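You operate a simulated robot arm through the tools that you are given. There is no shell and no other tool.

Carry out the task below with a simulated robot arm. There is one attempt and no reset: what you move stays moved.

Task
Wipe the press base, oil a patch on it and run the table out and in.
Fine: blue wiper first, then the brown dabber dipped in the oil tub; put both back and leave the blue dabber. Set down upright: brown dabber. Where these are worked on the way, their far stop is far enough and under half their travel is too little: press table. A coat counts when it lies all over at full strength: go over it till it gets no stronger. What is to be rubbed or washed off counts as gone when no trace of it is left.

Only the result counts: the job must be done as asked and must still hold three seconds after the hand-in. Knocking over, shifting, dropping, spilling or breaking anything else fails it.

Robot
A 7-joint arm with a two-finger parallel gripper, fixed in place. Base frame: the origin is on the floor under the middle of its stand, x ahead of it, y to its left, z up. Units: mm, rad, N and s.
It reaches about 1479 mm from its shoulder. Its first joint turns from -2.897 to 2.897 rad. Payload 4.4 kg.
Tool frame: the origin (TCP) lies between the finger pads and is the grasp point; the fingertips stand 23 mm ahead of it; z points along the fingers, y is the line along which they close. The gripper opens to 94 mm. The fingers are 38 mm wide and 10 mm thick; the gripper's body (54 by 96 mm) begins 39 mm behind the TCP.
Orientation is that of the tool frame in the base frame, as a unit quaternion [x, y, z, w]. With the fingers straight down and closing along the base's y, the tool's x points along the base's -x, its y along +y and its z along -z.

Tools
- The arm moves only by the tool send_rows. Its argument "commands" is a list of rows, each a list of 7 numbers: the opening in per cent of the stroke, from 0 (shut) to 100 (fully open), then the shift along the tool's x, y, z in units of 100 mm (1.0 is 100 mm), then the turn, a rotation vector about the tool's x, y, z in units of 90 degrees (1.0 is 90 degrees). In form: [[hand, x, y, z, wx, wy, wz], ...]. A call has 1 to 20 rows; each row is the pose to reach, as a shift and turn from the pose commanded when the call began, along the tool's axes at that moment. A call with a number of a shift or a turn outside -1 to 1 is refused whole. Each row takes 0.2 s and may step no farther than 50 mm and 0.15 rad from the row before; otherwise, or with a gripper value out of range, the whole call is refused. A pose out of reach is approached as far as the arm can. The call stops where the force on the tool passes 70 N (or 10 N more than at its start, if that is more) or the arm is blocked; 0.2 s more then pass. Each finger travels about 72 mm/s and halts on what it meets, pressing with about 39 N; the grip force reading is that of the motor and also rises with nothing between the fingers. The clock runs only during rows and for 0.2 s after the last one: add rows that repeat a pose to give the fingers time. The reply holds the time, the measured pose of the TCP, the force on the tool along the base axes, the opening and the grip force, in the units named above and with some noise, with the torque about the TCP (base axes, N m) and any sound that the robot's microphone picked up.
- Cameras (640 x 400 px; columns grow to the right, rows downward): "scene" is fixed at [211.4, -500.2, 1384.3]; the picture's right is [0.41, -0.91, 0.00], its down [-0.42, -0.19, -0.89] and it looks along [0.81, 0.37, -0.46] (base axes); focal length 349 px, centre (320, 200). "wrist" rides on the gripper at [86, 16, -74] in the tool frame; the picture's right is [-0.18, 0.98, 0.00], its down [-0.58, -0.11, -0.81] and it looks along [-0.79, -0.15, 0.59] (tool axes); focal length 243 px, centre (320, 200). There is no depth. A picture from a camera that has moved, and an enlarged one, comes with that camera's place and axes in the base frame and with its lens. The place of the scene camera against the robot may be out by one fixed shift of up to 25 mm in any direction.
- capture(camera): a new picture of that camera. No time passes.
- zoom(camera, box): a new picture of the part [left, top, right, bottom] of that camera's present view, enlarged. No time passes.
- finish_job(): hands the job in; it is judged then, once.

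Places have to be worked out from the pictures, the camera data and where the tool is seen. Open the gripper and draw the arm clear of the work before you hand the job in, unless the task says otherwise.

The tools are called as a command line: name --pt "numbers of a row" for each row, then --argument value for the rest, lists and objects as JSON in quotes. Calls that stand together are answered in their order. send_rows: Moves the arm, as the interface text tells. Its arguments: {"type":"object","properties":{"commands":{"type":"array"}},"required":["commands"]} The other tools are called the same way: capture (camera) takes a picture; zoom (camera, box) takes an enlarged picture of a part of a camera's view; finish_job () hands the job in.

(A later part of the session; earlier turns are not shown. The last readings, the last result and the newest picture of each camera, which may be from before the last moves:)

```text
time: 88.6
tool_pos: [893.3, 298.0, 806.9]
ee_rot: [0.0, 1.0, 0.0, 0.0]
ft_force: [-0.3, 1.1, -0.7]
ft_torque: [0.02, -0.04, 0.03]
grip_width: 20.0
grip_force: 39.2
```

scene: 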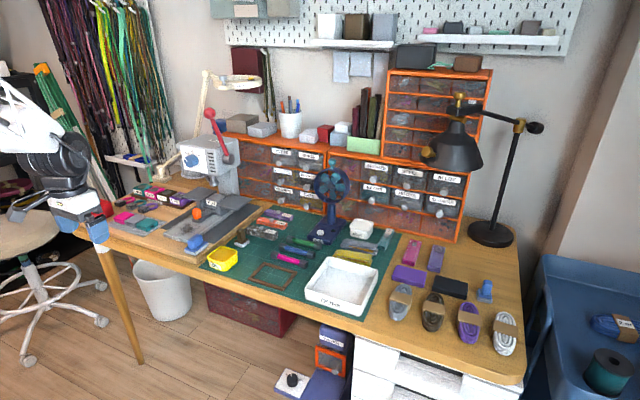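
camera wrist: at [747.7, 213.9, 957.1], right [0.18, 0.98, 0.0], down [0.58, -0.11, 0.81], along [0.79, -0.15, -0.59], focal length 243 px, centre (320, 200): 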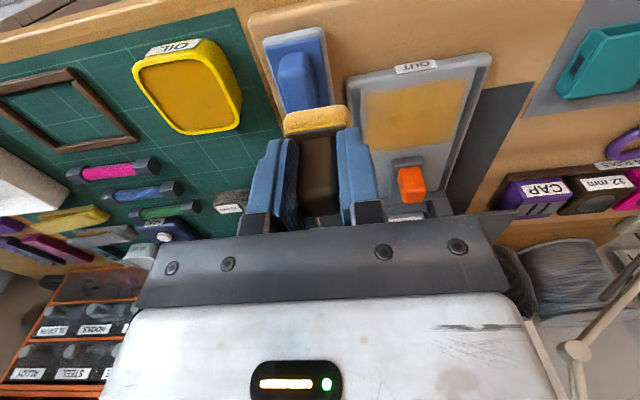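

Still free; lowering another ~1.5 mm (the handle has slid up toward the plate stop).

send_rows --pt "5 0 0 0.008 0 0 0" --pt "5 0 0 0.014 0 0 0" --pt "5 0 0 0.014 0 0 0"

zoom --camera "scene" --box '[140, 170, 240, 240]'

```text
time: 89.4
tool_pos: [893.2, 297.8, 807.1]
ee_rot: [0.0, 1.0, 0.0, 0.0]
ft_force: [-2.9, 0.1, 14.2]
ft_torque: [0.0, -0.03, 0.01]
grip_width: 20.3
grip_force: 39.1
```

```text
5.71 times, centred on (190, 205) of scene
camera zoom: at [211.4, -500.2, 1384.3], right [0.41, -0.91, 0.0], down [-0.42, -0.19, -0.89], along [0.81, 0.37, -0.46], focal length 1992 px, centre (1063, 171)
```

zoom: 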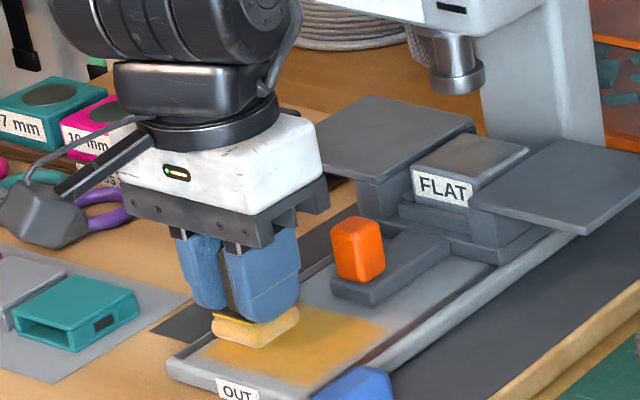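

Contact 14 N, coat looks solid. I raster the far rows.

send_rows --pt "5 0 -0.13 0.0 0 0 0" --pt "5 0 -0.26 0.0 0 0 0" --pt "5 0 -0.39 0.0 0 0 0" --pt "5 0 -0.52 0.0 0 0 0" --pt "5 -0.1 -0.52 0.0 0 0 0" --pt "5 -0.1 -0.39 0.0 0 0 0" --pt "5 -0.1 -0.26 0.0 0 0 0" --pt "5 -0.1 -0.13 0.0 0 0 0" --pt "5 -0.1 0 0.0 0 0 0" --pt "5 -0.16 0 0.0 0 0 0" --pt "5 -0.16 -0.13 0.0 0 0 0" --pt "5 -0.16 -0.26 0.0 0 0 0" --pt "5 -0.16 -0.39 0.0 0 0 0" --pt "5 -0.16 -0.52 0.0 0 0 0" --pt "5 -0.16 -0.52 0.0 0 0 0"

```text
time: 92.6
tool_pos: [908.7, 245.1, 805.9]
ee_rot: [0.0, 1.0, 0.0, 0.0]
ft_force: [-0.1, 11.2, 29.3]
ft_torque: [0.22, -0.24, 0.07]
grip_width: 20.3
grip_force: 39.2
```

Good pressure (29 N). Now back over the near rows.

send_rows --pt "5 0.1 0.0 -0.002 0 0 0" --pt "5 0.2 0.0 -0.002 0 0 0" --pt "5 0.2 0.13 -0.002 0 0 0" --pt "5 0.2 0.26 -0.002 0 0 0" --pt "5 0.2 0.39 -0.002 0 0 0" --pt "5 0.2 0.52 -0.002 0 0 0" --pt "5 0.29 0.52 -0.002 0 0 0" --pt "5 0.29 0.39 -0.002 0 0 0" --pt "5 0.29 0.26 -0.002 0 0 0" --pt "5 0.29 0.13 -0.002 0 0 0" --pt "5 0.29 0.0 -0.002 0 0 0" --pt "5 0.36 0.0 -0.002 0 0 0" --pt "5 0.36 0.13 -0.002 0 0 0" --pt "5 0.36 0.26 -0.002 0 0 0" --pt "5 0.36 0.39 -0.002 0 0 0" --pt "5 0.36 0.52 -0.002 0 0 0" --pt "5 0.36 0.52 -0.002 0 0 0"

send_rows --pt "5 0 0 -0.15 0 0 0" --pt "5 0.1 -0.2 -0.4 0 0 0" --pt "5 0.2 -0.5 -0.6 0 0 0" --pt "5 0.35 -0.8 -0.7 0 0 0" --pt "5 0.4 -1.0 -0.75 0 0 0" --pt "5 0.4 -1.0 -0.75 0 0 0"

zoom --camera "wrist" --box '[340, 60, 540, 230]'

zoom --camera "scene" --box '[155, 185, 235, 240]'

```text
time: 96.2
tool_pos: [873.4, 298.8, 805.3]
ee_rot: [0.001, 1.0, 0.0, 0.001]
ft_force: [0.5, -9.2, 22.5]
ft_torque: [-0.25, -0.11, -0.03]
grip_width: 20.1
grip_force: 39.0
```

```text
time: 97.6
tool_pos: [832.2, 197.5, 879.9]
ee_rot: [0.0, 1.0, 0.0, 0.001]
ft_force: [0.1, 0.4, -1.1]
ft_torque: [-0.02, 0.0, 0.02]
grip_width: 20.3
grip_force: 38.9
```

```text
2.35 times, centred on (440, 145) of wrist
camera zoom: at [746.3, 214.0, 955.2], right [0.18, 0.98, 0.0], down [0.58, -0.11, 0.81], along [0.79, -0.15, -0.59], focal length 571 px, centre (38, 329)
```

zoom: 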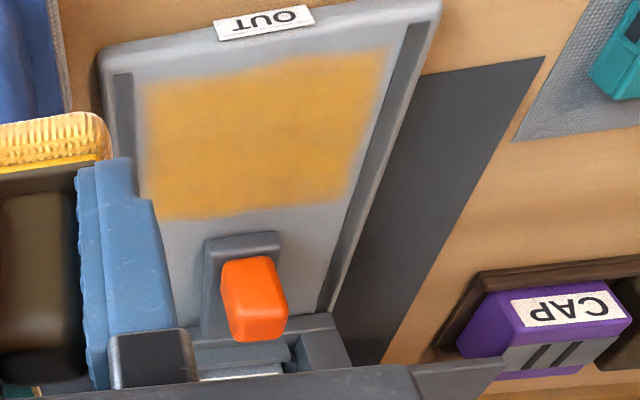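

```text
7.27 times, centred on (195, 212) of scene
camera zoom: at [211.4, -500.2, 1384.3], right [0.41, -0.91, 0.0], down [-0.42, -0.19, -0.89], along [0.81, 0.37, -0.46], focal length 2535 px, centre (1229, 109)
```

zoom: 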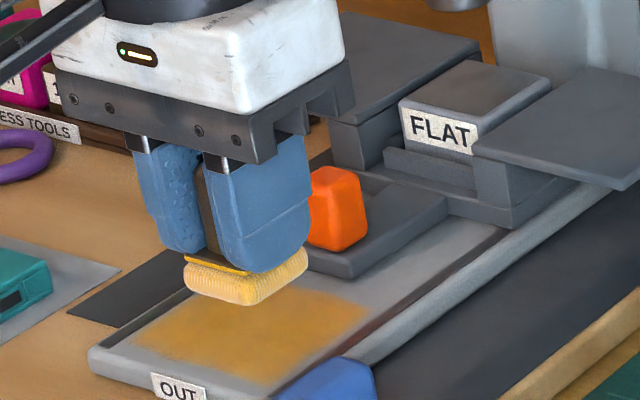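

The coat is uniform and no stronger than after the second pass, so it's at full strength. Now I return the dabber to its spot at (938.4, 92.5).

send_rows --pt "5 -0.3 -0.3 0 0 0 0" --pt "5 -0.6 -0.6 0 0 0 0" --pt "5 -0.9 -0.9 0 0 0 0" --pt "5 -1.0 -1.0 0 0 0 0" --pt "5 -1.0 -1.0 0.2 0 0 0" --pt "5 -1.0 -1.0 0.2 0 0 0"

capture --camera "wrist"

```text
time: 99.0
tool_pos: [933.1, 98.1, 862.0]
ee_rot: [0.0, 1.0, 0.0, 0.0]
ft_force: [-0.7, 0.8, -1.5]
ft_torque: [0.03, 0.02, 0.0]
grip_width: 20.2
grip_force: 39.1
```

```text
taken
camera wrist: at [847.9, 114.1, 937.1], right [0.18, 0.98, 0.0], down [0.58, -0.11, 0.81], along [0.79, -0.15, -0.59], focal length 243 px, centre (320, 200)
```

wrist: 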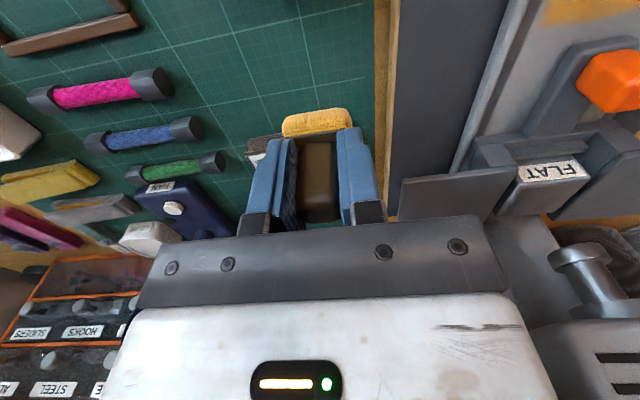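

I align to (938.4, 92.5) and lower to just above the mat.

send_rows --pt "5 -0.05 -0.055 0 0 0 0" --pt "5 -0.05 -0.055 0.3 0 0 0" --pt "5 -0.05 -0.055 0.6 0 0 0" --pt "5 -0.05 -0.055 0.75 0 0 0" --pt "5 -0.05 -0.055 0.79 0 0 0" --pt "5 -0.05 -0.055 0.79 0 0 0"

zoom --camera "scene" --box '[200, 200, 280, 260]'

```text
time: 100.4
tool_pos: [938.9, 92.4, 782.2]
ee_rot: [0.0, 1.0, 0.001, 0.001]
ft_force: [-0.2, 0.4, 0.8]
ft_torque: [-0.03, 0.0, -0.01]
grip_width: 20.3
grip_force: 39.3
```

```text
6.67 times, centred on (240, 230) of scene
camera zoom: at [211.4, -500.2, 1384.3], right [0.41, -0.91, 0.0], down [-0.42, -0.19, -0.89], along [0.81, 0.37, -0.46], focal length 2324 px, centre (853, 0)
```

zoom: 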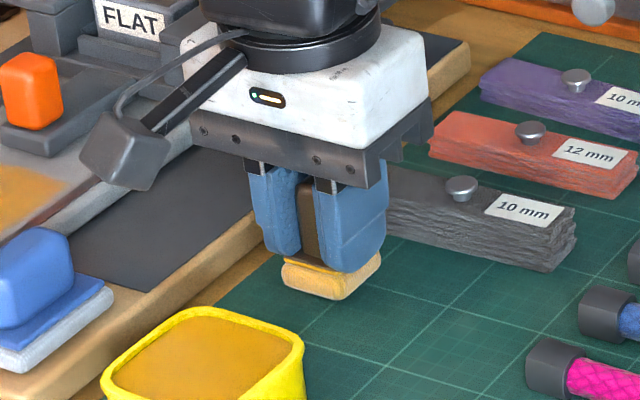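

The pad hovers a few mm above the mat. I lower in small steps to contact.

send_rows --pt "5 0 0 0.01 0 0 0" --pt "5 0 0 0.02 0 0 0" --pt "5 0 0 0.03 0 0 0" --pt "5 0 0 0.03 0 0 0"

```text
time: 101.4
tool_pos: [939.4, 91.8, 779.6]
ee_rot: [0.0, 1.0, 0.0, 0.0]
ft_force: [0.0, 0.3, -1.1]
ft_torque: [-0.02, 0.02, -0.01]
grip_width: 19.9
grip_force: 38.6
```

send_rows --pt "5 0 0 0.01 0 0 0" --pt "5 0 0 0.02 0 0 0" --pt "5 0 0 0.02 0 0 0"

```text
time: 102.2
tool_pos: [938.4, 91.8, 777.8]
ee_rot: [0.0, 1.0, 0.0, 0.0]
ft_force: [0.0, 0.5, -0.8]
ft_torque: [-0.01, 0.04, 0.01]
grip_width: 20.3
grip_force: 39.3
```

send_rows --pt "5 0 0.005 0.01 0 0 0" --pt "5 0 0.005 0.015 0 0 0" --pt "5 0 0.005 0.015 0 0 0"

```text
time: 103.0
tool_pos: [938.6, 92.4, 776.1]
ee_rot: [0.0, 1.0, 0.0, 0.0]
ft_force: [0.4, 0.1, -0.8]
ft_torque: [0.02, 0.0, 0.01]
grip_width: 20.0
grip_force: 39.3
```

send_rows --pt "5 0 0 0.01 0 0 0" --pt "5 0 0 0.015 0 0 0" --pt "5 0 0 0.015 0 0 0"

zoom --camera "scene" --box '[210, 210, 270, 255]'

```text
time: 103.8
tool_pos: [937.8, 92.0, 772.9]
ee_rot: [0.0, 1.0, 0.0, 0.0]
ft_force: [-0.3, -0.9, -0.5]
ft_torque: [-0.03, -0.03, 0.0]
grip_width: 20.3
grip_force: 38.8
```

```text
8.89 times, centred on (240, 232) of scene
camera zoom: at [211.4, -500.2, 1384.3], right [0.41, -0.91, 0.0], down [-0.42, -0.19, -0.89], along [0.81, 0.37, -0.46], focal length 3099 px, centre (1031, -89)
```

zoom: 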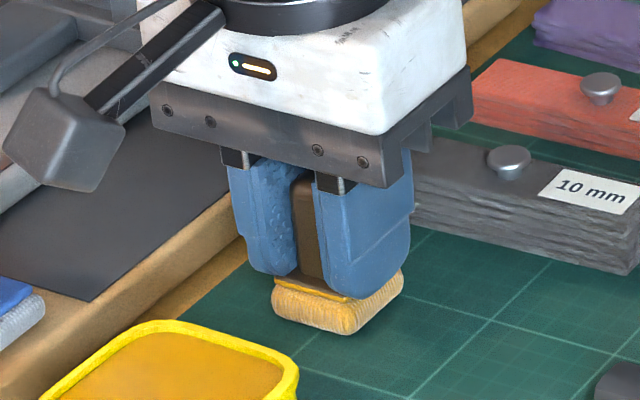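

The pad looks nearly down but there's still no force; I continue in small steps.

send_rows --pt "5 0 0 0.008 0 0 0" --pt "5 0 0 0.014 0 0 0" --pt "5 0 0 0.014 0 0 0"

```text
time: 104.6
tool_pos: [938.7, 93.1, 772.9]
ee_rot: [0.0, 1.0, 0.001, -0.001]
ft_force: [-0.5, -0.3, -0.3]
ft_torque: [0.03, 0.0, 0.03]
grip_width: 20.0
grip_force: 38.7
```

send_rows --pt "5 0 0 0.008 0 0 0" --pt "5 0 0 0.012 0 0 0" --pt "5 0 0 0.012 0 0 0"

```text
time: 105.4
tool_pos: [938.9, 92.6, 772.4]
ee_rot: [0.0, 1.0, 0.0, 0.001]
ft_force: [-2.2, 0.8, 11.4]
ft_torque: [0.0, 0.06, 0.0]
grip_width: 20.2
grip_force: 38.9
```

Contact (11 N). I ease slightly, open and lift straight up.

send_rows --pt "5 0 0 -0.005 0 0 0" --pt "20 0 0 -0.005 0 0 0" --pt "35 0 0 -0.005 0 0 0" --pt "45 0 0 -0.005 0 0 0" --pt "45 0 0 -0.005 0 0 0" --pt "45 0 0 -0.1 0 0 0" --pt "45 0 0 -0.3 0 0 0" --pt "45 0 0 -0.6 0 0 0" --pt "45 0.1 0 -0.9 0 0 0" --pt "45 0.1 0 -0.9 0 0 0"

capture --camera "wrist"

zoom --camera "scene" --box '[140, 170, 280, 270]'

```text
time: 107.6
tool_pos: [928.8, 92.4, 859.8]
ee_rot: [0.0, 1.0, 0.001, 0.0]
ft_force: [-0.2, 0.3, -0.3]
ft_torque: [-0.02, -0.01, 0.03]
grip_width: 42.5
grip_force: 0.1
```

```text
taken
camera wrist: at [842.7, 108.0, 935.3], right [0.18, 0.98, 0.0], down [0.58, -0.11, 0.81], along [0.79, -0.15, -0.59], focal length 243 px, centre (320, 200)
```

wrist: 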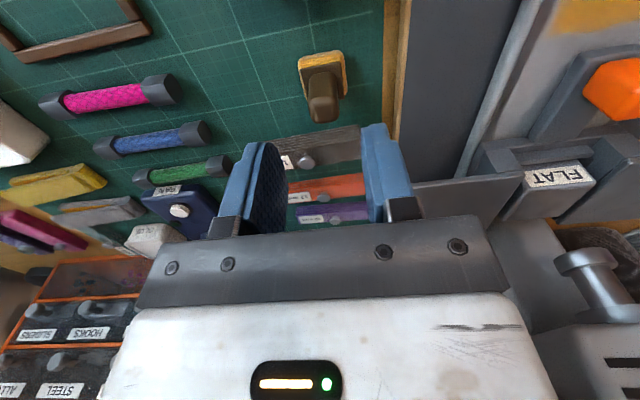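

```text
4.00 times, centred on (210, 220) of scene
camera zoom: at [211.4, -500.2, 1384.3], right [0.41, -0.91, 0.0], down [-0.42, -0.19, -0.89], along [0.81, 0.37, -0.46], focal length 1394 px, centre (760, 120)
```

zoom: 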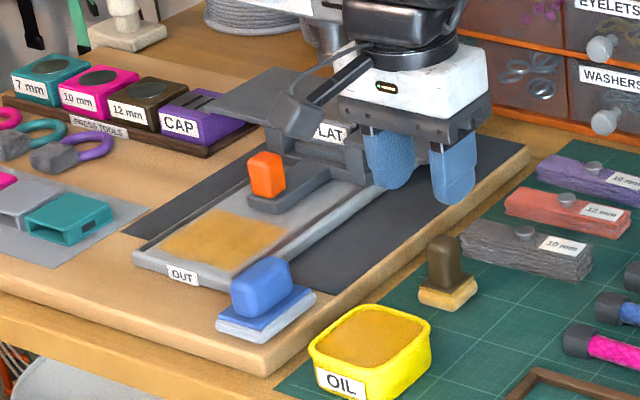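

Brown dabber stands upright on its spot. Now the press table: the orange handle sits near (≈940, 268) under the head's front, so I'll approach with the hand tilted forward ~25°. First I move across at height and look closely.

send_rows --pt "45 0.2 0.2 -0.2 0 0 0" --pt "45 0.4 0.5 -0.3 0 0 0" --pt "45 0.6 0.8 -0.3 0 0 0" --pt "45 0.8 1.0 -0.3 0 0 0" --pt "45 0.8 1.0 -0.3 0 0 0"

send_rows --pt "50 0 0.3 0 0 -0.09 0" --pt "50 0 0.6 0 0 -0.18 0" --pt "50 0 0.76 0 0 -0.278 0" --pt "50 0 0.76 0 0 -0.278 0"

capture --camera "wrist"

zoom --camera "wrist" --box '[240, 60, 400, 180]'

```text
time: 108.8
tool_pos: [846.1, 192.0, 889.9]
ee_rot: [0.0, 1.0, 0.0, 0.0]
ft_force: [0.8, 0.1, 0.4]
ft_torque: [0.01, 0.0, -0.02]
grip_width: 42.3
grip_force: 0.0
```

```text
refused: row 3 steps farther than a row can; nothing moved
```

```text
taken
camera wrist: at [760.9, 209.0, 964.7], right [0.18, 0.98, 0.0], down [0.58, -0.11, 0.81], along [0.79, -0.15, -0.59], focal length 243 px, centre (320, 200)
```

wrist: 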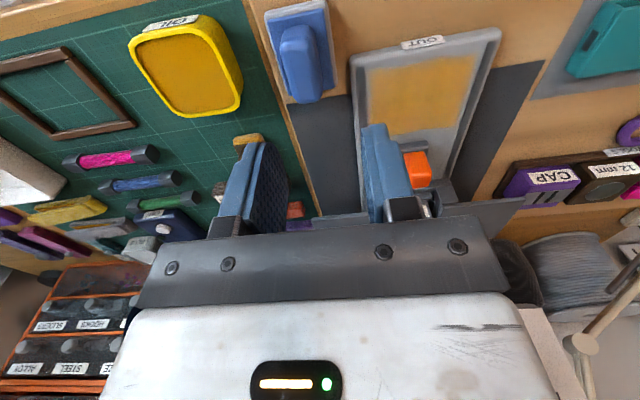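

```text
3.33 times, centred on (320, 120) of wrist
camera zoom: at [760.9, 209.0, 964.7], right [0.18, 0.98, 0.0], down [0.58, -0.11, 0.81], along [0.79, -0.15, -0.59], focal length 809 px, centre (320, 467)
```

zoom: 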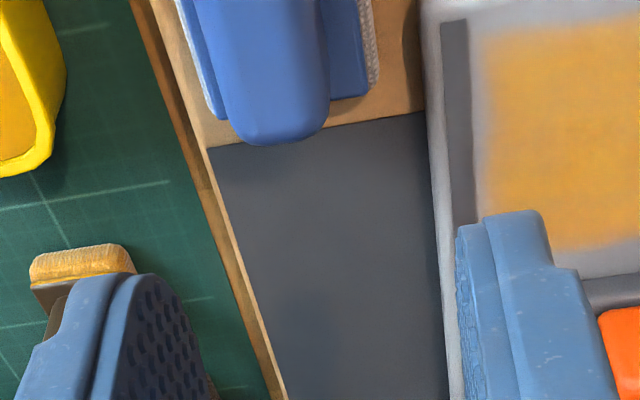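

The tilt step was slightly too large, so I resend with smaller steps.

send_rows --pt "50 0 0.3 0 0 -0.09 0" --pt "50 0 0.55 0 0 -0.18 0" --pt "50 0 0.76 0 0 -0.27 0" --pt "50 0 0.76 0 0 -0.278 0" --pt "50 0 0.76 0 0 -0.278 0"

capture --camera "wrist"

zoom --camera "wrist" --box '[240, 60, 400, 180]'

```text
time: 110.0
tool_pos: [848.1, 269.4, 891.5]
ee_rot: [0.0, 0.976, 0.0, 0.217]
ft_force: [-0.2, 0.0, 0.0]
ft_torque: [0.0, 0.01, 0.0]
grip_width: 46.9
grip_force: 0.0
```

```text
taken
camera wrist: at [738.4, 285.4, 922.7], right [0.17, 0.98, 0.08], down [0.19, -0.11, 0.98], along [0.97, -0.15, -0.2], focal length 243 px, centre (320, 200)
```

wrist: 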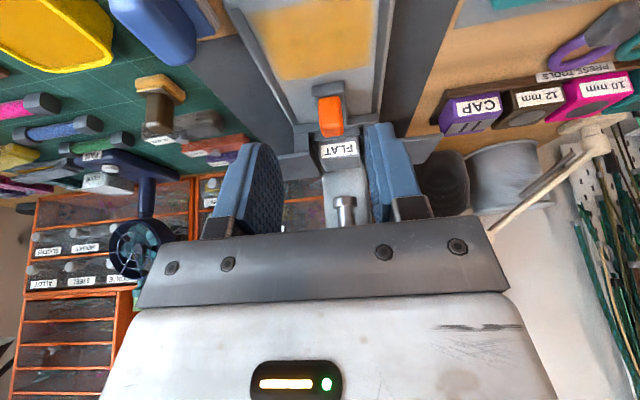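

```text
3.33 times, centred on (320, 120) of wrist
camera zoom: at [738.4, 285.4, 922.7], right [0.17, 0.98, 0.08], down [0.19, -0.11, 0.98], along [0.97, -0.15, -0.2], focal length 809 px, centre (320, 467)
```

zoom: 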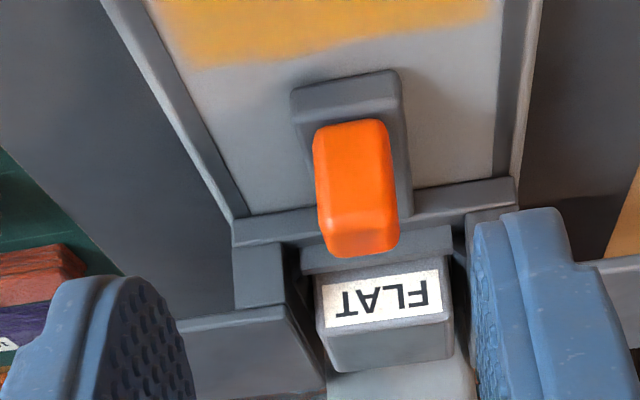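

The handle works out to x≈944–963, y≈269.7±10.5, z≈781–814, with the tongue top at z≈780. With a 25° tilt I go to a pre-grasp point 60 mm back along the finger direction.

send_rows --pt "50 -0.2 0 0.2 0 0 0" --pt "50 -0.4 0 0.4 0 0 0" --pt "50 -0.58 0.003 0.56 0 0 0" --pt "50 -0.58 0.003 0.56 0 0 0"

capture --camera "wrist"

zoom --camera "scene" --box '[130, 120, 250, 230]'

```text
time: 111.0
tool_pos: [925.2, 269.7, 864.5]
ee_rot: [0.0, 0.976, 0.0, 0.216]
ft_force: [0.0, -0.3, -0.6]
ft_torque: [-0.02, 0.02, 0.01]
grip_width: 47.2
grip_force: 0.0
```

```text
taken
camera wrist: at [816.3, 284.2, 896.8], right [0.17, 0.98, 0.08], down [0.19, -0.11, 0.98], along [0.97, -0.15, -0.2], focal length 243 px, centre (320, 200)
```

wrist: 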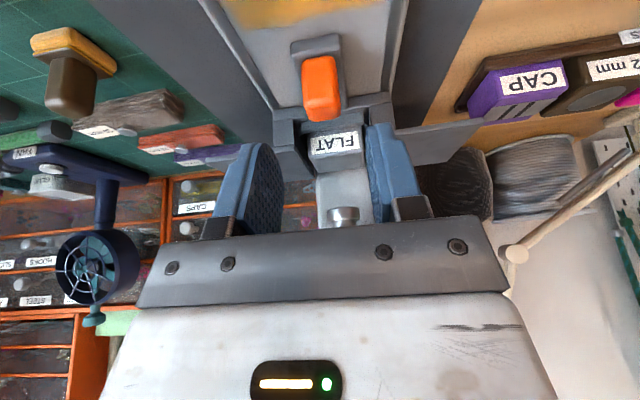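

```text
3.64 times, centred on (190, 175) of scene
camera zoom: at [211.4, -500.2, 1384.3], right [0.41, -0.91, 0.0], down [-0.42, -0.19, -0.89], along [0.81, 0.37, -0.46], focal length 1268 px, centre (793, 291)
```

zoom: 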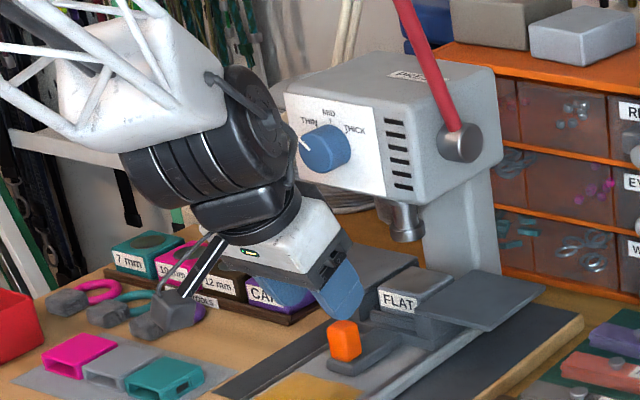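

Handle is lined up. I advance 58 mm along the finger direction to straddle it.

send_rows --pt "50 0 0 0.2 0 0 0" --pt "50 0 0 0.4 0 0 0" --pt "50 0 0 0.5 0 0 0" --pt "50 0 0 0.57 0 0 0" --pt "50 0 0 0.57 0 0 0"

capture --camera "wrist"

zoom --camera "scene" --box '[140, 150, 240, 230]'

```text
time: 112.2
tool_pos: [949.8, 268.5, 812.6]
ee_rot: [0.0, 0.976, -0.001, 0.216]
ft_force: [0.5, 0.5, 0.5]
ft_torque: [0.02, 0.0, -0.01]
grip_width: 47.0
grip_force: 0.1
```

```text
taken
camera wrist: at [840.4, 285.2, 843.9], right [0.17, 0.98, 0.08], down [0.19, -0.11, 0.98], along [0.97, -0.15, -0.2], focal length 243 px, centre (320, 200)
```

wrist: 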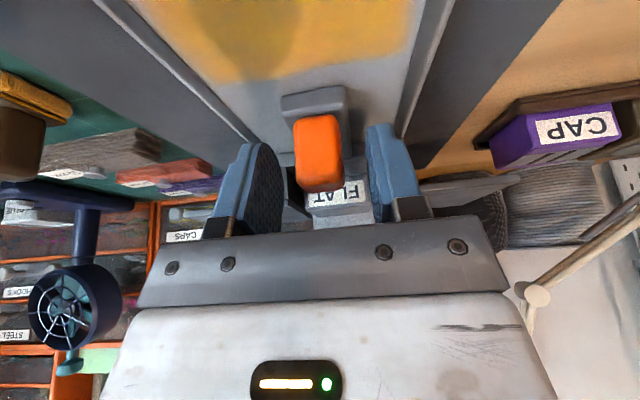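

```text
5.00 times, centred on (190, 190) of scene
camera zoom: at [211.4, -500.2, 1384.3], right [0.41, -0.91, 0.0], down [-0.42, -0.19, -0.89], along [0.81, 0.37, -0.46], focal length 1743 px, centre (970, 250)
```

zoom: 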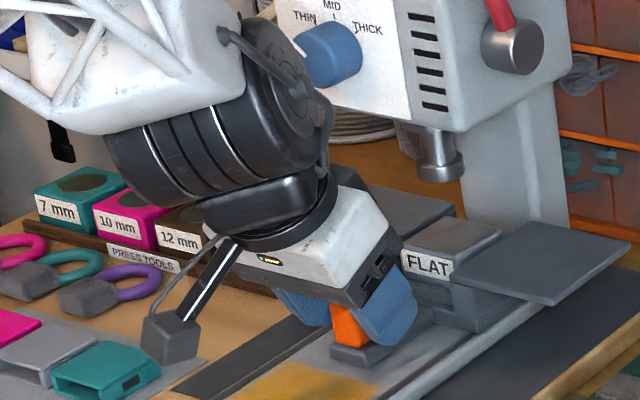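

The handle is between the fingers with no contact. I close on it.

send_rows --pt "25 0 0 0 0 0 0" --pt "10 0 0 0 0 0 0" --pt "5 0 0 0 0 0 0" --pt "5 0 0 0 0 0 0"

capture --camera "wrist"

```text
time: 113.2
tool_pos: [948.7, 269.9, 813.7]
ee_rot: [0.0, 0.976, 0.0, 0.216]
ft_force: [0.2, 22.2, -3.7]
ft_torque: [0.11, -0.5, -0.1]
grip_width: 22.1
grip_force: 45.4
```

```text
taken
camera wrist: at [840.2, 286.0, 843.9], right [0.17, 0.98, 0.08], down [0.19, -0.11, 0.98], along [0.97, -0.15, -0.2], focal length 243 px, centre (320, 200)
```

wrist: 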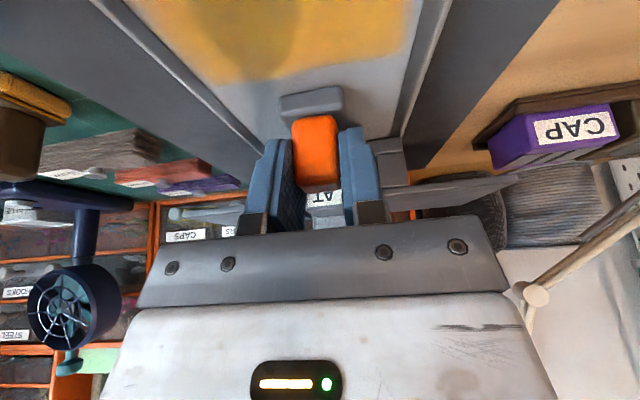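

Gripped (a small side load says the handle centre is ~1 mm to +y). I correct 1 mm and start pulling straight out along −x, 20 mm first.

send_rows --pt "5 0 0.01 0 0 0 0" --pt "5 0.045 0.012 -0.021 0 0 0" --pt "5 0.09 0.012 -0.042 0 0 0" --pt "5 0.136 0.012 -0.063 0 0 0" --pt "5 0.181 0.012 -0.085 0 0 0"

zoom --camera "scene" --box '[140, 150, 240, 230]'

```text
time: 114.4
tool_pos: [928.9, 271.0, 812.9]
ee_rot: [0.001, 0.976, -0.001, 0.216]
ft_force: [1.2, 6.3, -17.0]
ft_torque: [0.2, -0.8, -0.03]
grip_width: 21.9
grip_force: 44.5
```

```text
5.00 times, centred on (190, 190) of scene
camera zoom: at [211.4, -500.2, 1384.3], right [0.41, -0.91, 0.0], down [-0.42, -0.19, -0.89], along [0.81, 0.37, -0.46], focal length 1743 px, centre (970, 250)
```

zoom: 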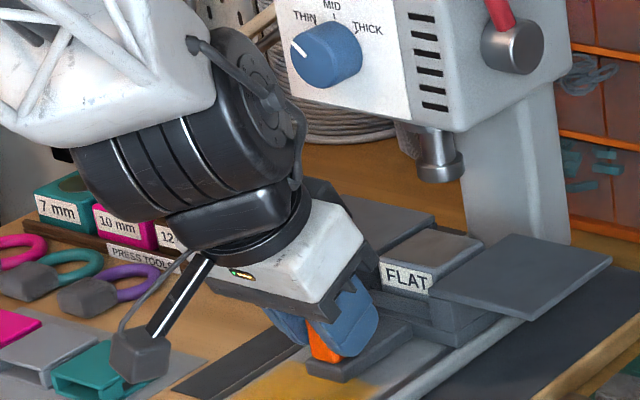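

The carriage slides with the hand. I continue outwards 40 mm, easing the slight upward pull.

send_rows --pt "5 0.047 0.001 -0.016 0 0 0" --pt "5 0.093 0.001 -0.037 0 0 0" --pt "5 0.138 0.001 -0.058 0 0 0" --pt "5 0.183 0.001 -0.08 0 0 0" --pt "5 0.229 0.001 -0.1 0 0 0" --pt "5 0.274 0.001 -0.122 0 0 0" --pt "5 0.319 0.001 -0.143 0 0 0" --pt "5 0.364 0.001 -0.164 0 0 0"

zoom --camera "scene" --box '[120, 150, 240, 240]'

```text
time: 116.2
tool_pos: [889.5, 269.2, 813.1]
ee_rot: [0.0, 0.976, 0.0, 0.217]
ft_force: [1.0, -17.7, -12.3]
ft_torque: [-0.29, -0.24, 0.38]
grip_width: 22.1
grip_force: 45.1
```

```text
4.44 times, centred on (180, 195) of scene
camera zoom: at [211.4, -500.2, 1384.3], right [0.41, -0.91, 0.0], down [-0.42, -0.19, -0.89], along [0.81, 0.37, -0.46], focal length 1549 px, centre (942, 222)
```

zoom: 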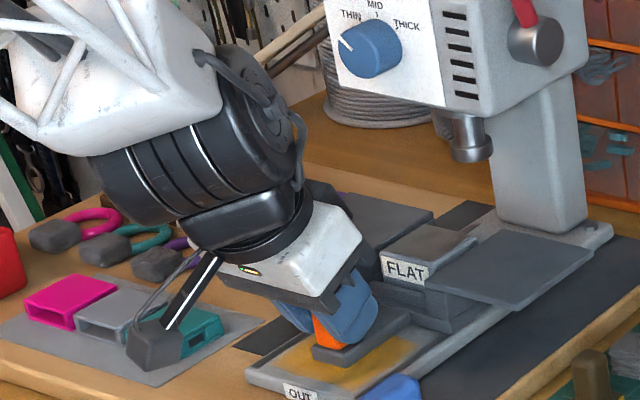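

60 mm out so far; a side load shows the guide is angled slightly (y falls as x falls). I correct y and continue.

send_rows --pt "5 0.0 -0.01 0.003 0 0 0" --pt "5 0.045 -0.012 -0.018 0 0 0" --pt "5 0.09 -0.014 -0.039 0 0 0" --pt "5 0.136 -0.016 -0.06 0 0 0" --pt "5 0.181 -0.018 -0.082 0 0 0"

zoom --camera "scene" --box '[120, 150, 240, 240]'

```text
time: 117.4
tool_pos: [869.2, 268.5, 813.2]
ee_rot: [-0.001, 0.976, 0.0, 0.217]
ft_force: [2.2, 18.4, -12.8]
ft_torque: [-0.07, -0.43, -0.45]
grip_width: 22.0
grip_force: 44.6
```

```text
4.44 times, centred on (180, 195) of scene
camera zoom: at [211.4, -500.2, 1384.3], right [0.41, -0.91, 0.0], down [-0.42, -0.19, -0.89], along [0.81, 0.37, -0.46], focal length 1549 px, centre (942, 222)
```

zoom: 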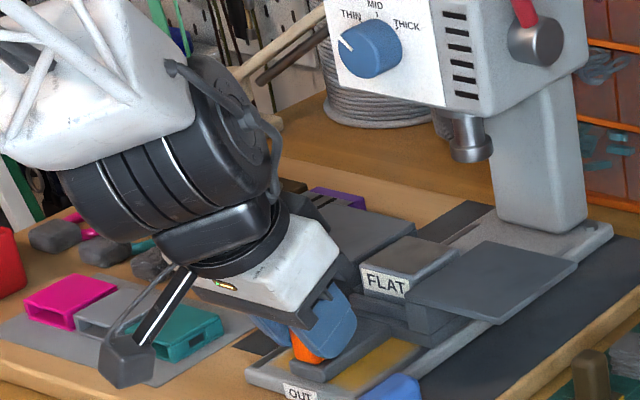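

80 mm out, still no stop. I relax y a little and pull on.

send_rows --pt "5 0.0 0.009 0.003 0 0 0" --pt "5 0.045 0.008 -0.018 0 0 0" --pt "5 0.09 0.008 -0.039 0 0 0" --pt "5 0.136 0.007 -0.06 0 0 0" --pt "5 0.181 0.007 -0.082 0 0 0"

zoom --camera "scene" --box '[120, 150, 240, 240]'

capture --camera "wrist"

```text
time: 118.6
tool_pos: [848.7, 269.2, 813.1]
ee_rot: [-0.001, 0.976, 0.001, 0.218]
ft_force: [1.1, 25.1, 8.5]
ft_torque: [0.2, 1.43, -0.13]
grip_width: 22.0
grip_force: 45.1
```

```text
4.44 times, centred on (180, 195) of scene
camera zoom: at [211.4, -500.2, 1384.3], right [0.41, -0.91, 0.0], down [-0.42, -0.19, -0.89], along [0.81, 0.37, -0.46], focal length 1549 px, centre (942, 222)
```

zoom: 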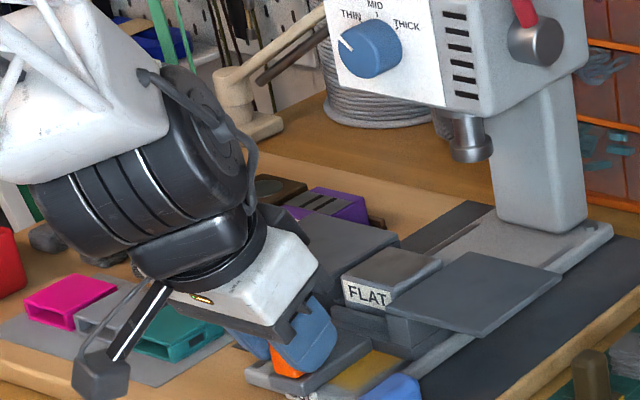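

```text
taken
camera wrist: at [740.3, 286.0, 843.9], right [0.17, 0.98, 0.08], down [0.18, -0.11, 0.98], along [0.97, -0.15, -0.2], focal length 243 px, centre (320, 200)
```

wrist: 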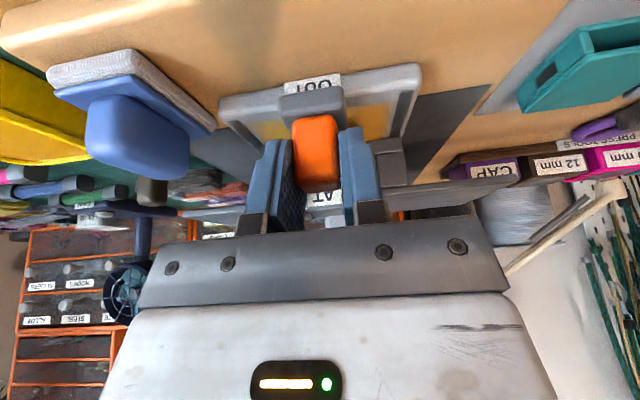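

100 mm out, tongue at the tray's front. Before going on I check clearance of the +y wing to the CAP box.

zoom --camera "wrist" --box '[370, 100, 570, 230]'

zoom --camera "scene" --box '[160, 170, 240, 230]'

```text
3.08 times, centred on (470, 165) of wrist
camera zoom: at [740.3, 286.0, 843.9], right [0.17, 0.98, 0.08], down [0.18, -0.11, 0.98], along [0.97, -0.15, -0.2], focal length 746 px, centre (-142, 308)
```

zoom: 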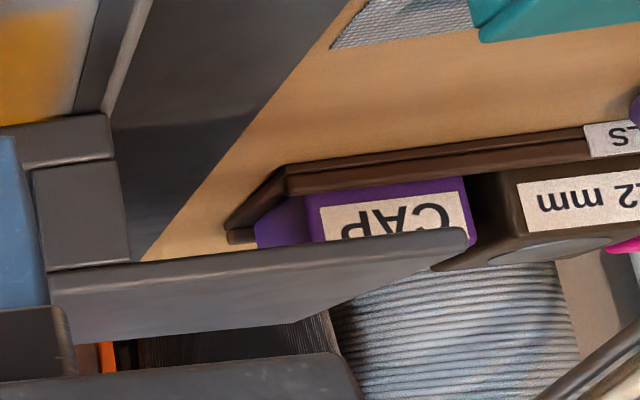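

```text
6.67 times, centred on (200, 200) of scene
camera zoom: at [211.4, -500.2, 1384.3], right [0.41, -0.91, 0.0], down [-0.42, -0.19, -0.89], along [0.81, 0.37, -0.46], focal length 2324 px, centre (1120, 200)
```

zoom: 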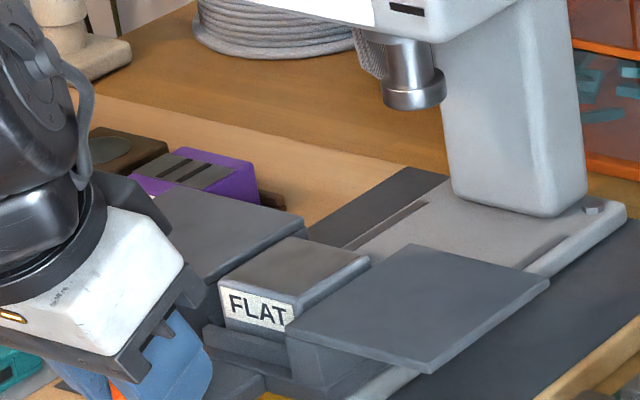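

The wing clears the CAP box (it lies farther +y and behind). I correct y by ~1 mm and continue pulling in small steps toward the stop.

send_rows --pt "5 0.0 0.01 0.0 0 0 0" --pt "5 0.045 0.01 -0.02 0 0 0" --pt "5 0.09 0.01 -0.042 0 0 0" --pt "5 0.09 0.01 -0.042 0 0 0"

```text
time: 119.6
tool_pos: [839.9, 269.2, 812.5]
ee_rot: [0.0, 0.976, 0.001, 0.217]
ft_force: [1.7, 13.1, 14.5]
ft_torque: [0.04, -0.56, -0.2]
grip_width: 21.8
grip_force: 45.5
```

send_rows --pt "5 0.045 0.005 -0.022 0 0 0" --pt "5 0.09 0.005 -0.044 0 0 0" --pt "5 0.136 0.005 -0.066 0 0 0" --pt "5 0.181 0.005 -0.088 0 0 0" --pt "5 0.181 0.005 -0.088 0 0 0"

zoom --camera "scene" --box '[120, 150, 240, 240]'

capture --camera "wrist"

```text
time: 120.8
tool_pos: [820.0, 270.3, 811.8]
ee_rot: [0.0, 0.976, 0.0, 0.216]
ft_force: [13.8, -29.2, 27.8]
ft_torque: [-0.59, 0.63, 0.24]
grip_width: 21.8
grip_force: 45.1
```

```text
4.44 times, centred on (180, 195) of scene
camera zoom: at [211.4, -500.2, 1384.3], right [0.41, -0.91, 0.0], down [-0.42, -0.19, -0.89], along [0.81, 0.37, -0.46], focal length 1549 px, centre (942, 222)
```

zoom: 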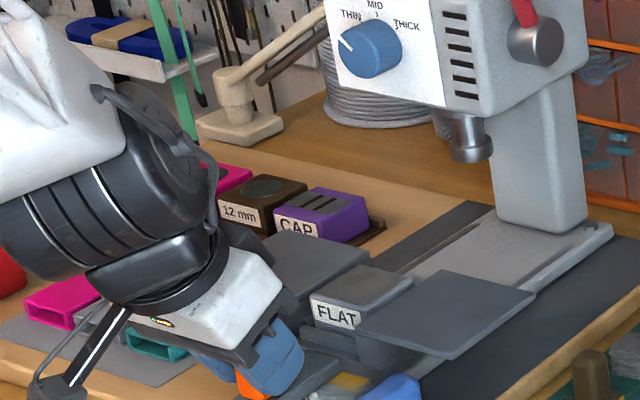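

```text
taken
camera wrist: at [710.2, 286.2, 843.9], right [0.17, 0.98, 0.08], down [0.18, -0.11, 0.98], along [0.97, -0.15, -0.2], focal length 243 px, centre (320, 200)
```

wrist: 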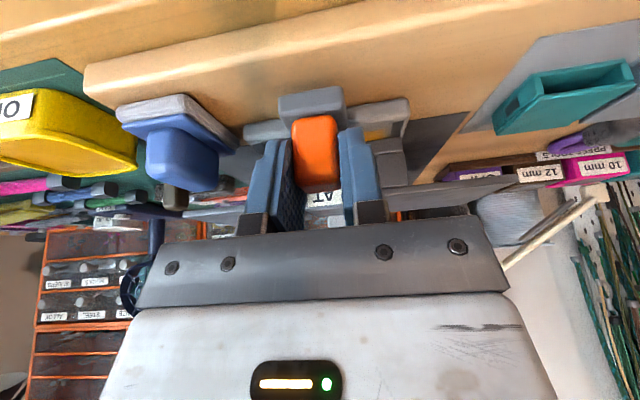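

Forces are building (Fx +14) at 129 mm out. I correct y and z slightly and pull a few mm more to feel for the stop.

send_rows --pt "5 0.0 -0.01 -0.008 0 0 0" --pt "5 0.0 -0.01 -0.008 0 0 0"

send_rows --pt "5 0.027 0 -0.013 0 0 0" --pt "5 0.054 0 -0.025 0 0 0" --pt "5 0.054 0 -0.025 0 0 0"

zoom --camera "scene" --box '[120, 150, 240, 240]'

```text
time: 121.4
tool_pos: [819.4, 269.7, 812.5]
ee_rot: [0.0, 0.976, -0.001, 0.216]
ft_force: [40.5, -12.2, 2.9]
ft_torque: [-0.19, -0.95, 0.1]
grip_width: 21.8
grip_force: 45.0
```

```text
time: 122.2
tool_pos: [812.8, 270.4, 812.1]
ee_rot: [-0.001, 0.976, 0.0, 0.217]
ft_force: [43.5, -0.6, -3.9]
ft_torque: [0.0, -0.38, 0.02]
grip_width: 22.0
grip_force: 44.6
```

```text
4.44 times, centred on (180, 195) of scene
camera zoom: at [211.4, -500.2, 1384.3], right [0.41, -0.91, 0.0], down [-0.42, -0.19, -0.89], along [0.81, 0.37, -0.46], focal length 1549 px, centre (942, 222)
```

zoom: 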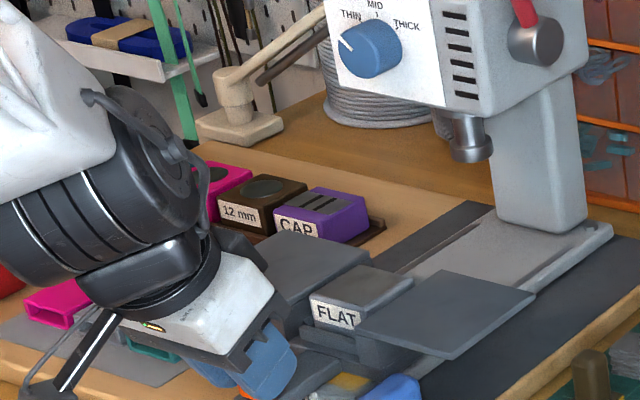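

The FLAT block hasn't moved between the two pictures and Fx is 43 N: the table is at its far stop (fingers slid ~7 mm on the handle). Now I push it back in along +x.

send_rows --pt "5 -0.045 0 0.021 0 0 0" --pt "5 -0.09 0 0.042 0 0 0" --pt "5 -0.136 0 0.063 0 0 0" --pt "5 -0.181 0 0.085 0 0 0" --pt "5 -0.227 0 0.106 0 0 0" --pt "5 -0.272 0 0.127 0 0 0" --pt "5 -0.317 0 0.148 0 0 0" --pt "5 -0.362 0 0.169 0 0 0"

zoom --camera "scene" --box '[120, 150, 240, 240]'

```text
time: 124.0
tool_pos: [852.4, 269.3, 812.7]
ee_rot: [0.0, 0.976, 0.0, 0.216]
ft_force: [-2.0, -1.1, -6.3]
ft_torque: [0.13, -1.04, 0.03]
grip_width: 22.0
grip_force: 45.6
```

```text
4.44 times, centred on (180, 195) of scene
camera zoom: at [211.4, -500.2, 1384.3], right [0.41, -0.91, 0.0], down [-0.42, -0.19, -0.89], along [0.81, 0.37, -0.46], focal length 1549 px, centre (942, 222)
```

zoom: 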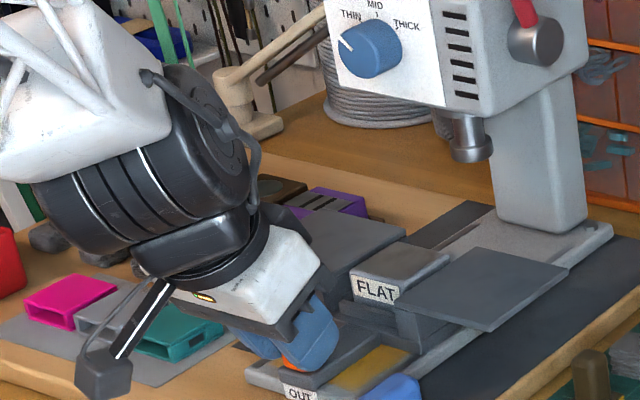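

The table follows inward with little force. I continue 50 mm.

send_rows --pt "5 -0.06 0 0.028 0 0 0" --pt "5 -0.12 0 0.056 0 0 0" --pt "5 -0.181 0 0.085 0 0 0" --pt "5 -0.242 0 0.113 0 0 0" --pt "5 -0.302 0 0.141 0 0 0" --pt "5 -0.362 0 0.169 0 0 0" --pt "5 -0.453 0 0.211 0 0 0"

zoom --camera "scene" --box '[120, 150, 240, 240]'

```text
time: 125.6
tool_pos: [901.9, 269.8, 813.0]
ee_rot: [-0.001, 0.976, 0.001, 0.216]
ft_force: [-1.3, 4.5, -15.6]
ft_torque: [0.47, 0.55, -0.17]
grip_width: 21.8
grip_force: 45.2
```

```text
4.44 times, centred on (180, 195) of scene
camera zoom: at [211.4, -500.2, 1384.3], right [0.41, -0.91, 0.0], down [-0.42, -0.19, -0.89], along [0.81, 0.37, -0.46], focal length 1549 px, centre (942, 222)
```

zoom: 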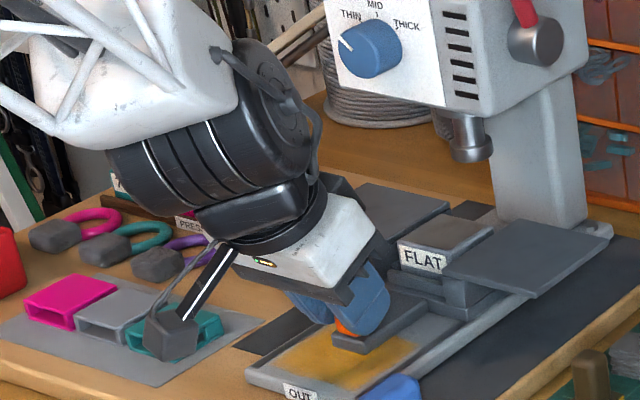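

About 39 mm to go. I ease the upward pull and continue, then approach the inner stop slowly.

send_rows --pt "5 -0.06 0 0.033 0 0 0" --pt "5 -0.12 0 0.061 0 0 0" --pt "5 -0.181 0 0.09 0 0 0" --pt "5 -0.242 0 0.118 0 0 0" --pt "5 -0.29 0 0.14 0 0 0" --pt "5 -0.29 0 0.14 0 0 0"

zoom --camera "scene" --box '[140, 150, 240, 230]'

```text
time: 127.0
tool_pos: [934.3, 270.4, 812.3]
ee_rot: [-0.001, 0.976, 0.001, 0.216]
ft_force: [-0.7, 35.4, -23.0]
ft_torque: [0.32, 0.12, 0.04]
grip_width: 22.0
grip_force: 44.8
```

```text
5.00 times, centred on (190, 190) of scene
camera zoom: at [211.4, -500.2, 1384.3], right [0.41, -0.91, 0.0], down [-0.42, -0.19, -0.89], along [0.81, 0.37, -0.46], focal length 1743 px, centre (970, 250)
```

zoom: 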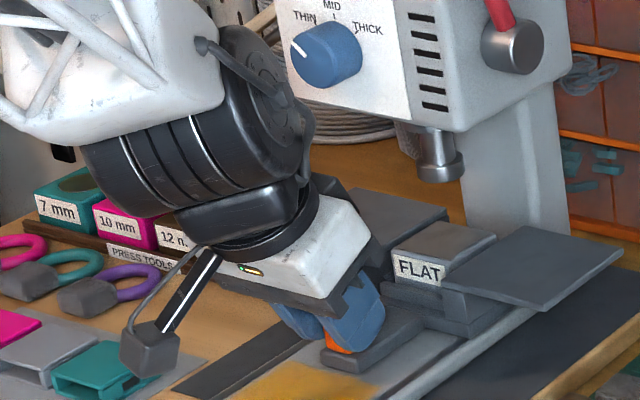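

A few mm remain (FLAT label not quite at its initial pixel place). I relieve the side loads and push gently to the inner stop.

send_rows --pt "5 0.002 0.015 0.008 0 0 0" --pt "5 0.002 0.015 0.008 0 0 0" --pt "5 -0.034 0.015 0.025 0 0 0" --pt "5 -0.07 0.015 0.042 0 0 0" --pt "5 -0.07 0.015 0.042 0 0 0"

zoom --camera "scene" --box '[140, 150, 240, 230]'

```text
time: 128.2
tool_pos: [943.9, 269.8, 813.0]
ee_rot: [0.001, 0.976, 0.0, 0.216]
ft_force: [-12.9, -17.5, -1.0]
ft_torque: [-0.1, -0.95, 0.07]
grip_width: 22.2
grip_force: 44.9
```

```text
5.00 times, centred on (190, 190) of scene
camera zoom: at [211.4, -500.2, 1384.3], right [0.41, -0.91, 0.0], down [-0.42, -0.19, -0.89], along [0.81, 0.37, -0.46], focal length 1743 px, centre (970, 250)
```

zoom: 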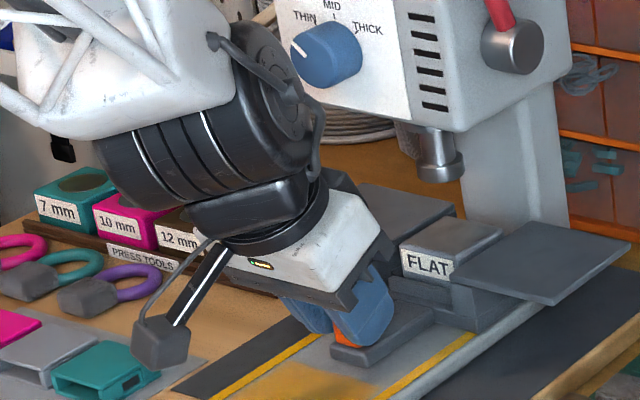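

The FLAT label is back at its initial place with −13 N at the stop, and the side rails now show oil streaks from the run. I push 3 mm more to seat it, then check.

send_rows --pt "5 -0.014 -0.008 0.007 0 0 0" --pt "5 -0.027 -0.008 0.013 0 0 0" --pt "5 -0.027 -0.008 0.013 0 0 0"

zoom --camera "scene" --box '[140, 150, 240, 230]'

```text
time: 129.0
tool_pos: [944.9, 270.8, 812.1]
ee_rot: [0.001, 0.976, 0.001, 0.216]
ft_force: [-42.3, -35.5, 12.2]
ft_torque: [-0.11, 0.17, -0.07]
grip_width: 21.9
grip_force: 44.6
```

```text
5.00 times, centred on (190, 190) of scene
camera zoom: at [211.4, -500.2, 1384.3], right [0.41, -0.91, 0.0], down [-0.42, -0.19, -0.89], along [0.81, 0.37, -0.46], focal length 1743 px, centre (970, 250)
```

zoom: 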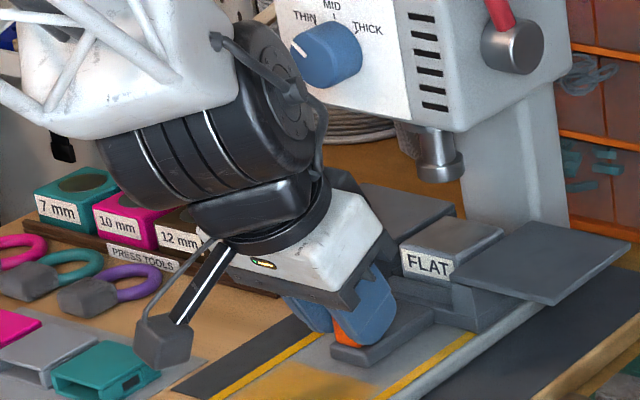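

Fully seated (−42 N). I relieve the load, open, and retreat along the finger direction.

send_rows --pt "5 0.02 -0.008 -0.009 0 0 0" --pt "25 0.02 -0.008 -0.009 0 0 0" --pt "45 0.02 -0.008 -0.009 0 0 0" --pt "55 0.02 -0.008 -0.009 0 0 0" --pt "55 0.02 -0.008 -0.009 0 0 0"

send_rows --pt "55 0 0 -0.1 0 0 0" --pt "55 0 0 -0.3 0 0 0" --pt "55 0 0 -0.5 0 0 0" --pt "55 0.1 0 -0.8 0 0 0" --pt "55 0.3 0 -0.95 0 0 0" --pt "55 0.6 0 -1.0 0 0 0" --pt "55 0.6 0 -1.0 0 0 0"

capture --camera "wrist"

capture --camera "scene"

```text
time: 130.2
tool_pos: [945.1, 270.3, 812.9]
ee_rot: [0.0, 0.976, 0.001, 0.216]
ft_force: [0.4, -0.5, -0.1]
ft_torque: [-0.01, -0.02, -0.01]
grip_width: 51.8
grip_force: 0.0
```

```text
time: 131.8
tool_pos: [847.9, 268.6, 878.0]
ee_rot: [-0.001, 0.976, 0.0, 0.216]
ft_force: [-0.1, 0.8, 0.4]
ft_torque: [0.01, 0.0, -0.01]
grip_width: 51.5
grip_force: 0.1
```

```text
taken
camera wrist: at [738.2, 285.3, 908.9], right [0.17, 0.98, 0.08], down [0.19, -0.11, 0.98], along [0.97, -0.15, -0.2], focal length 243 px, centre (320, 200)
```

wrist: 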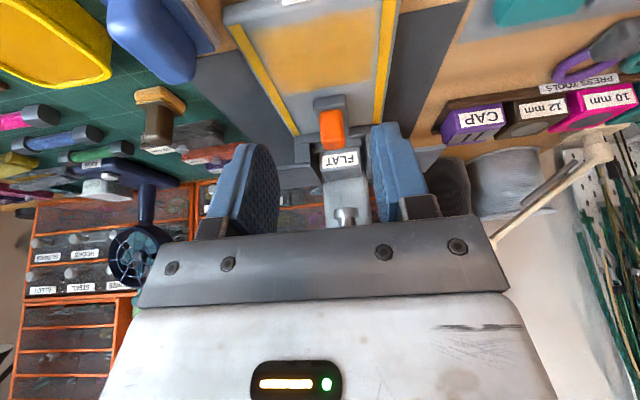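

```text
taken
```

scene: 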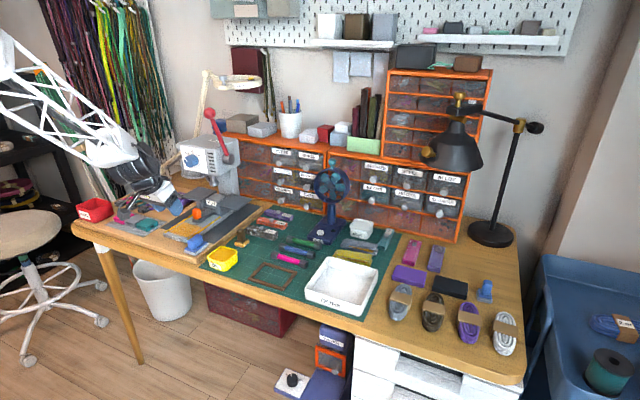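

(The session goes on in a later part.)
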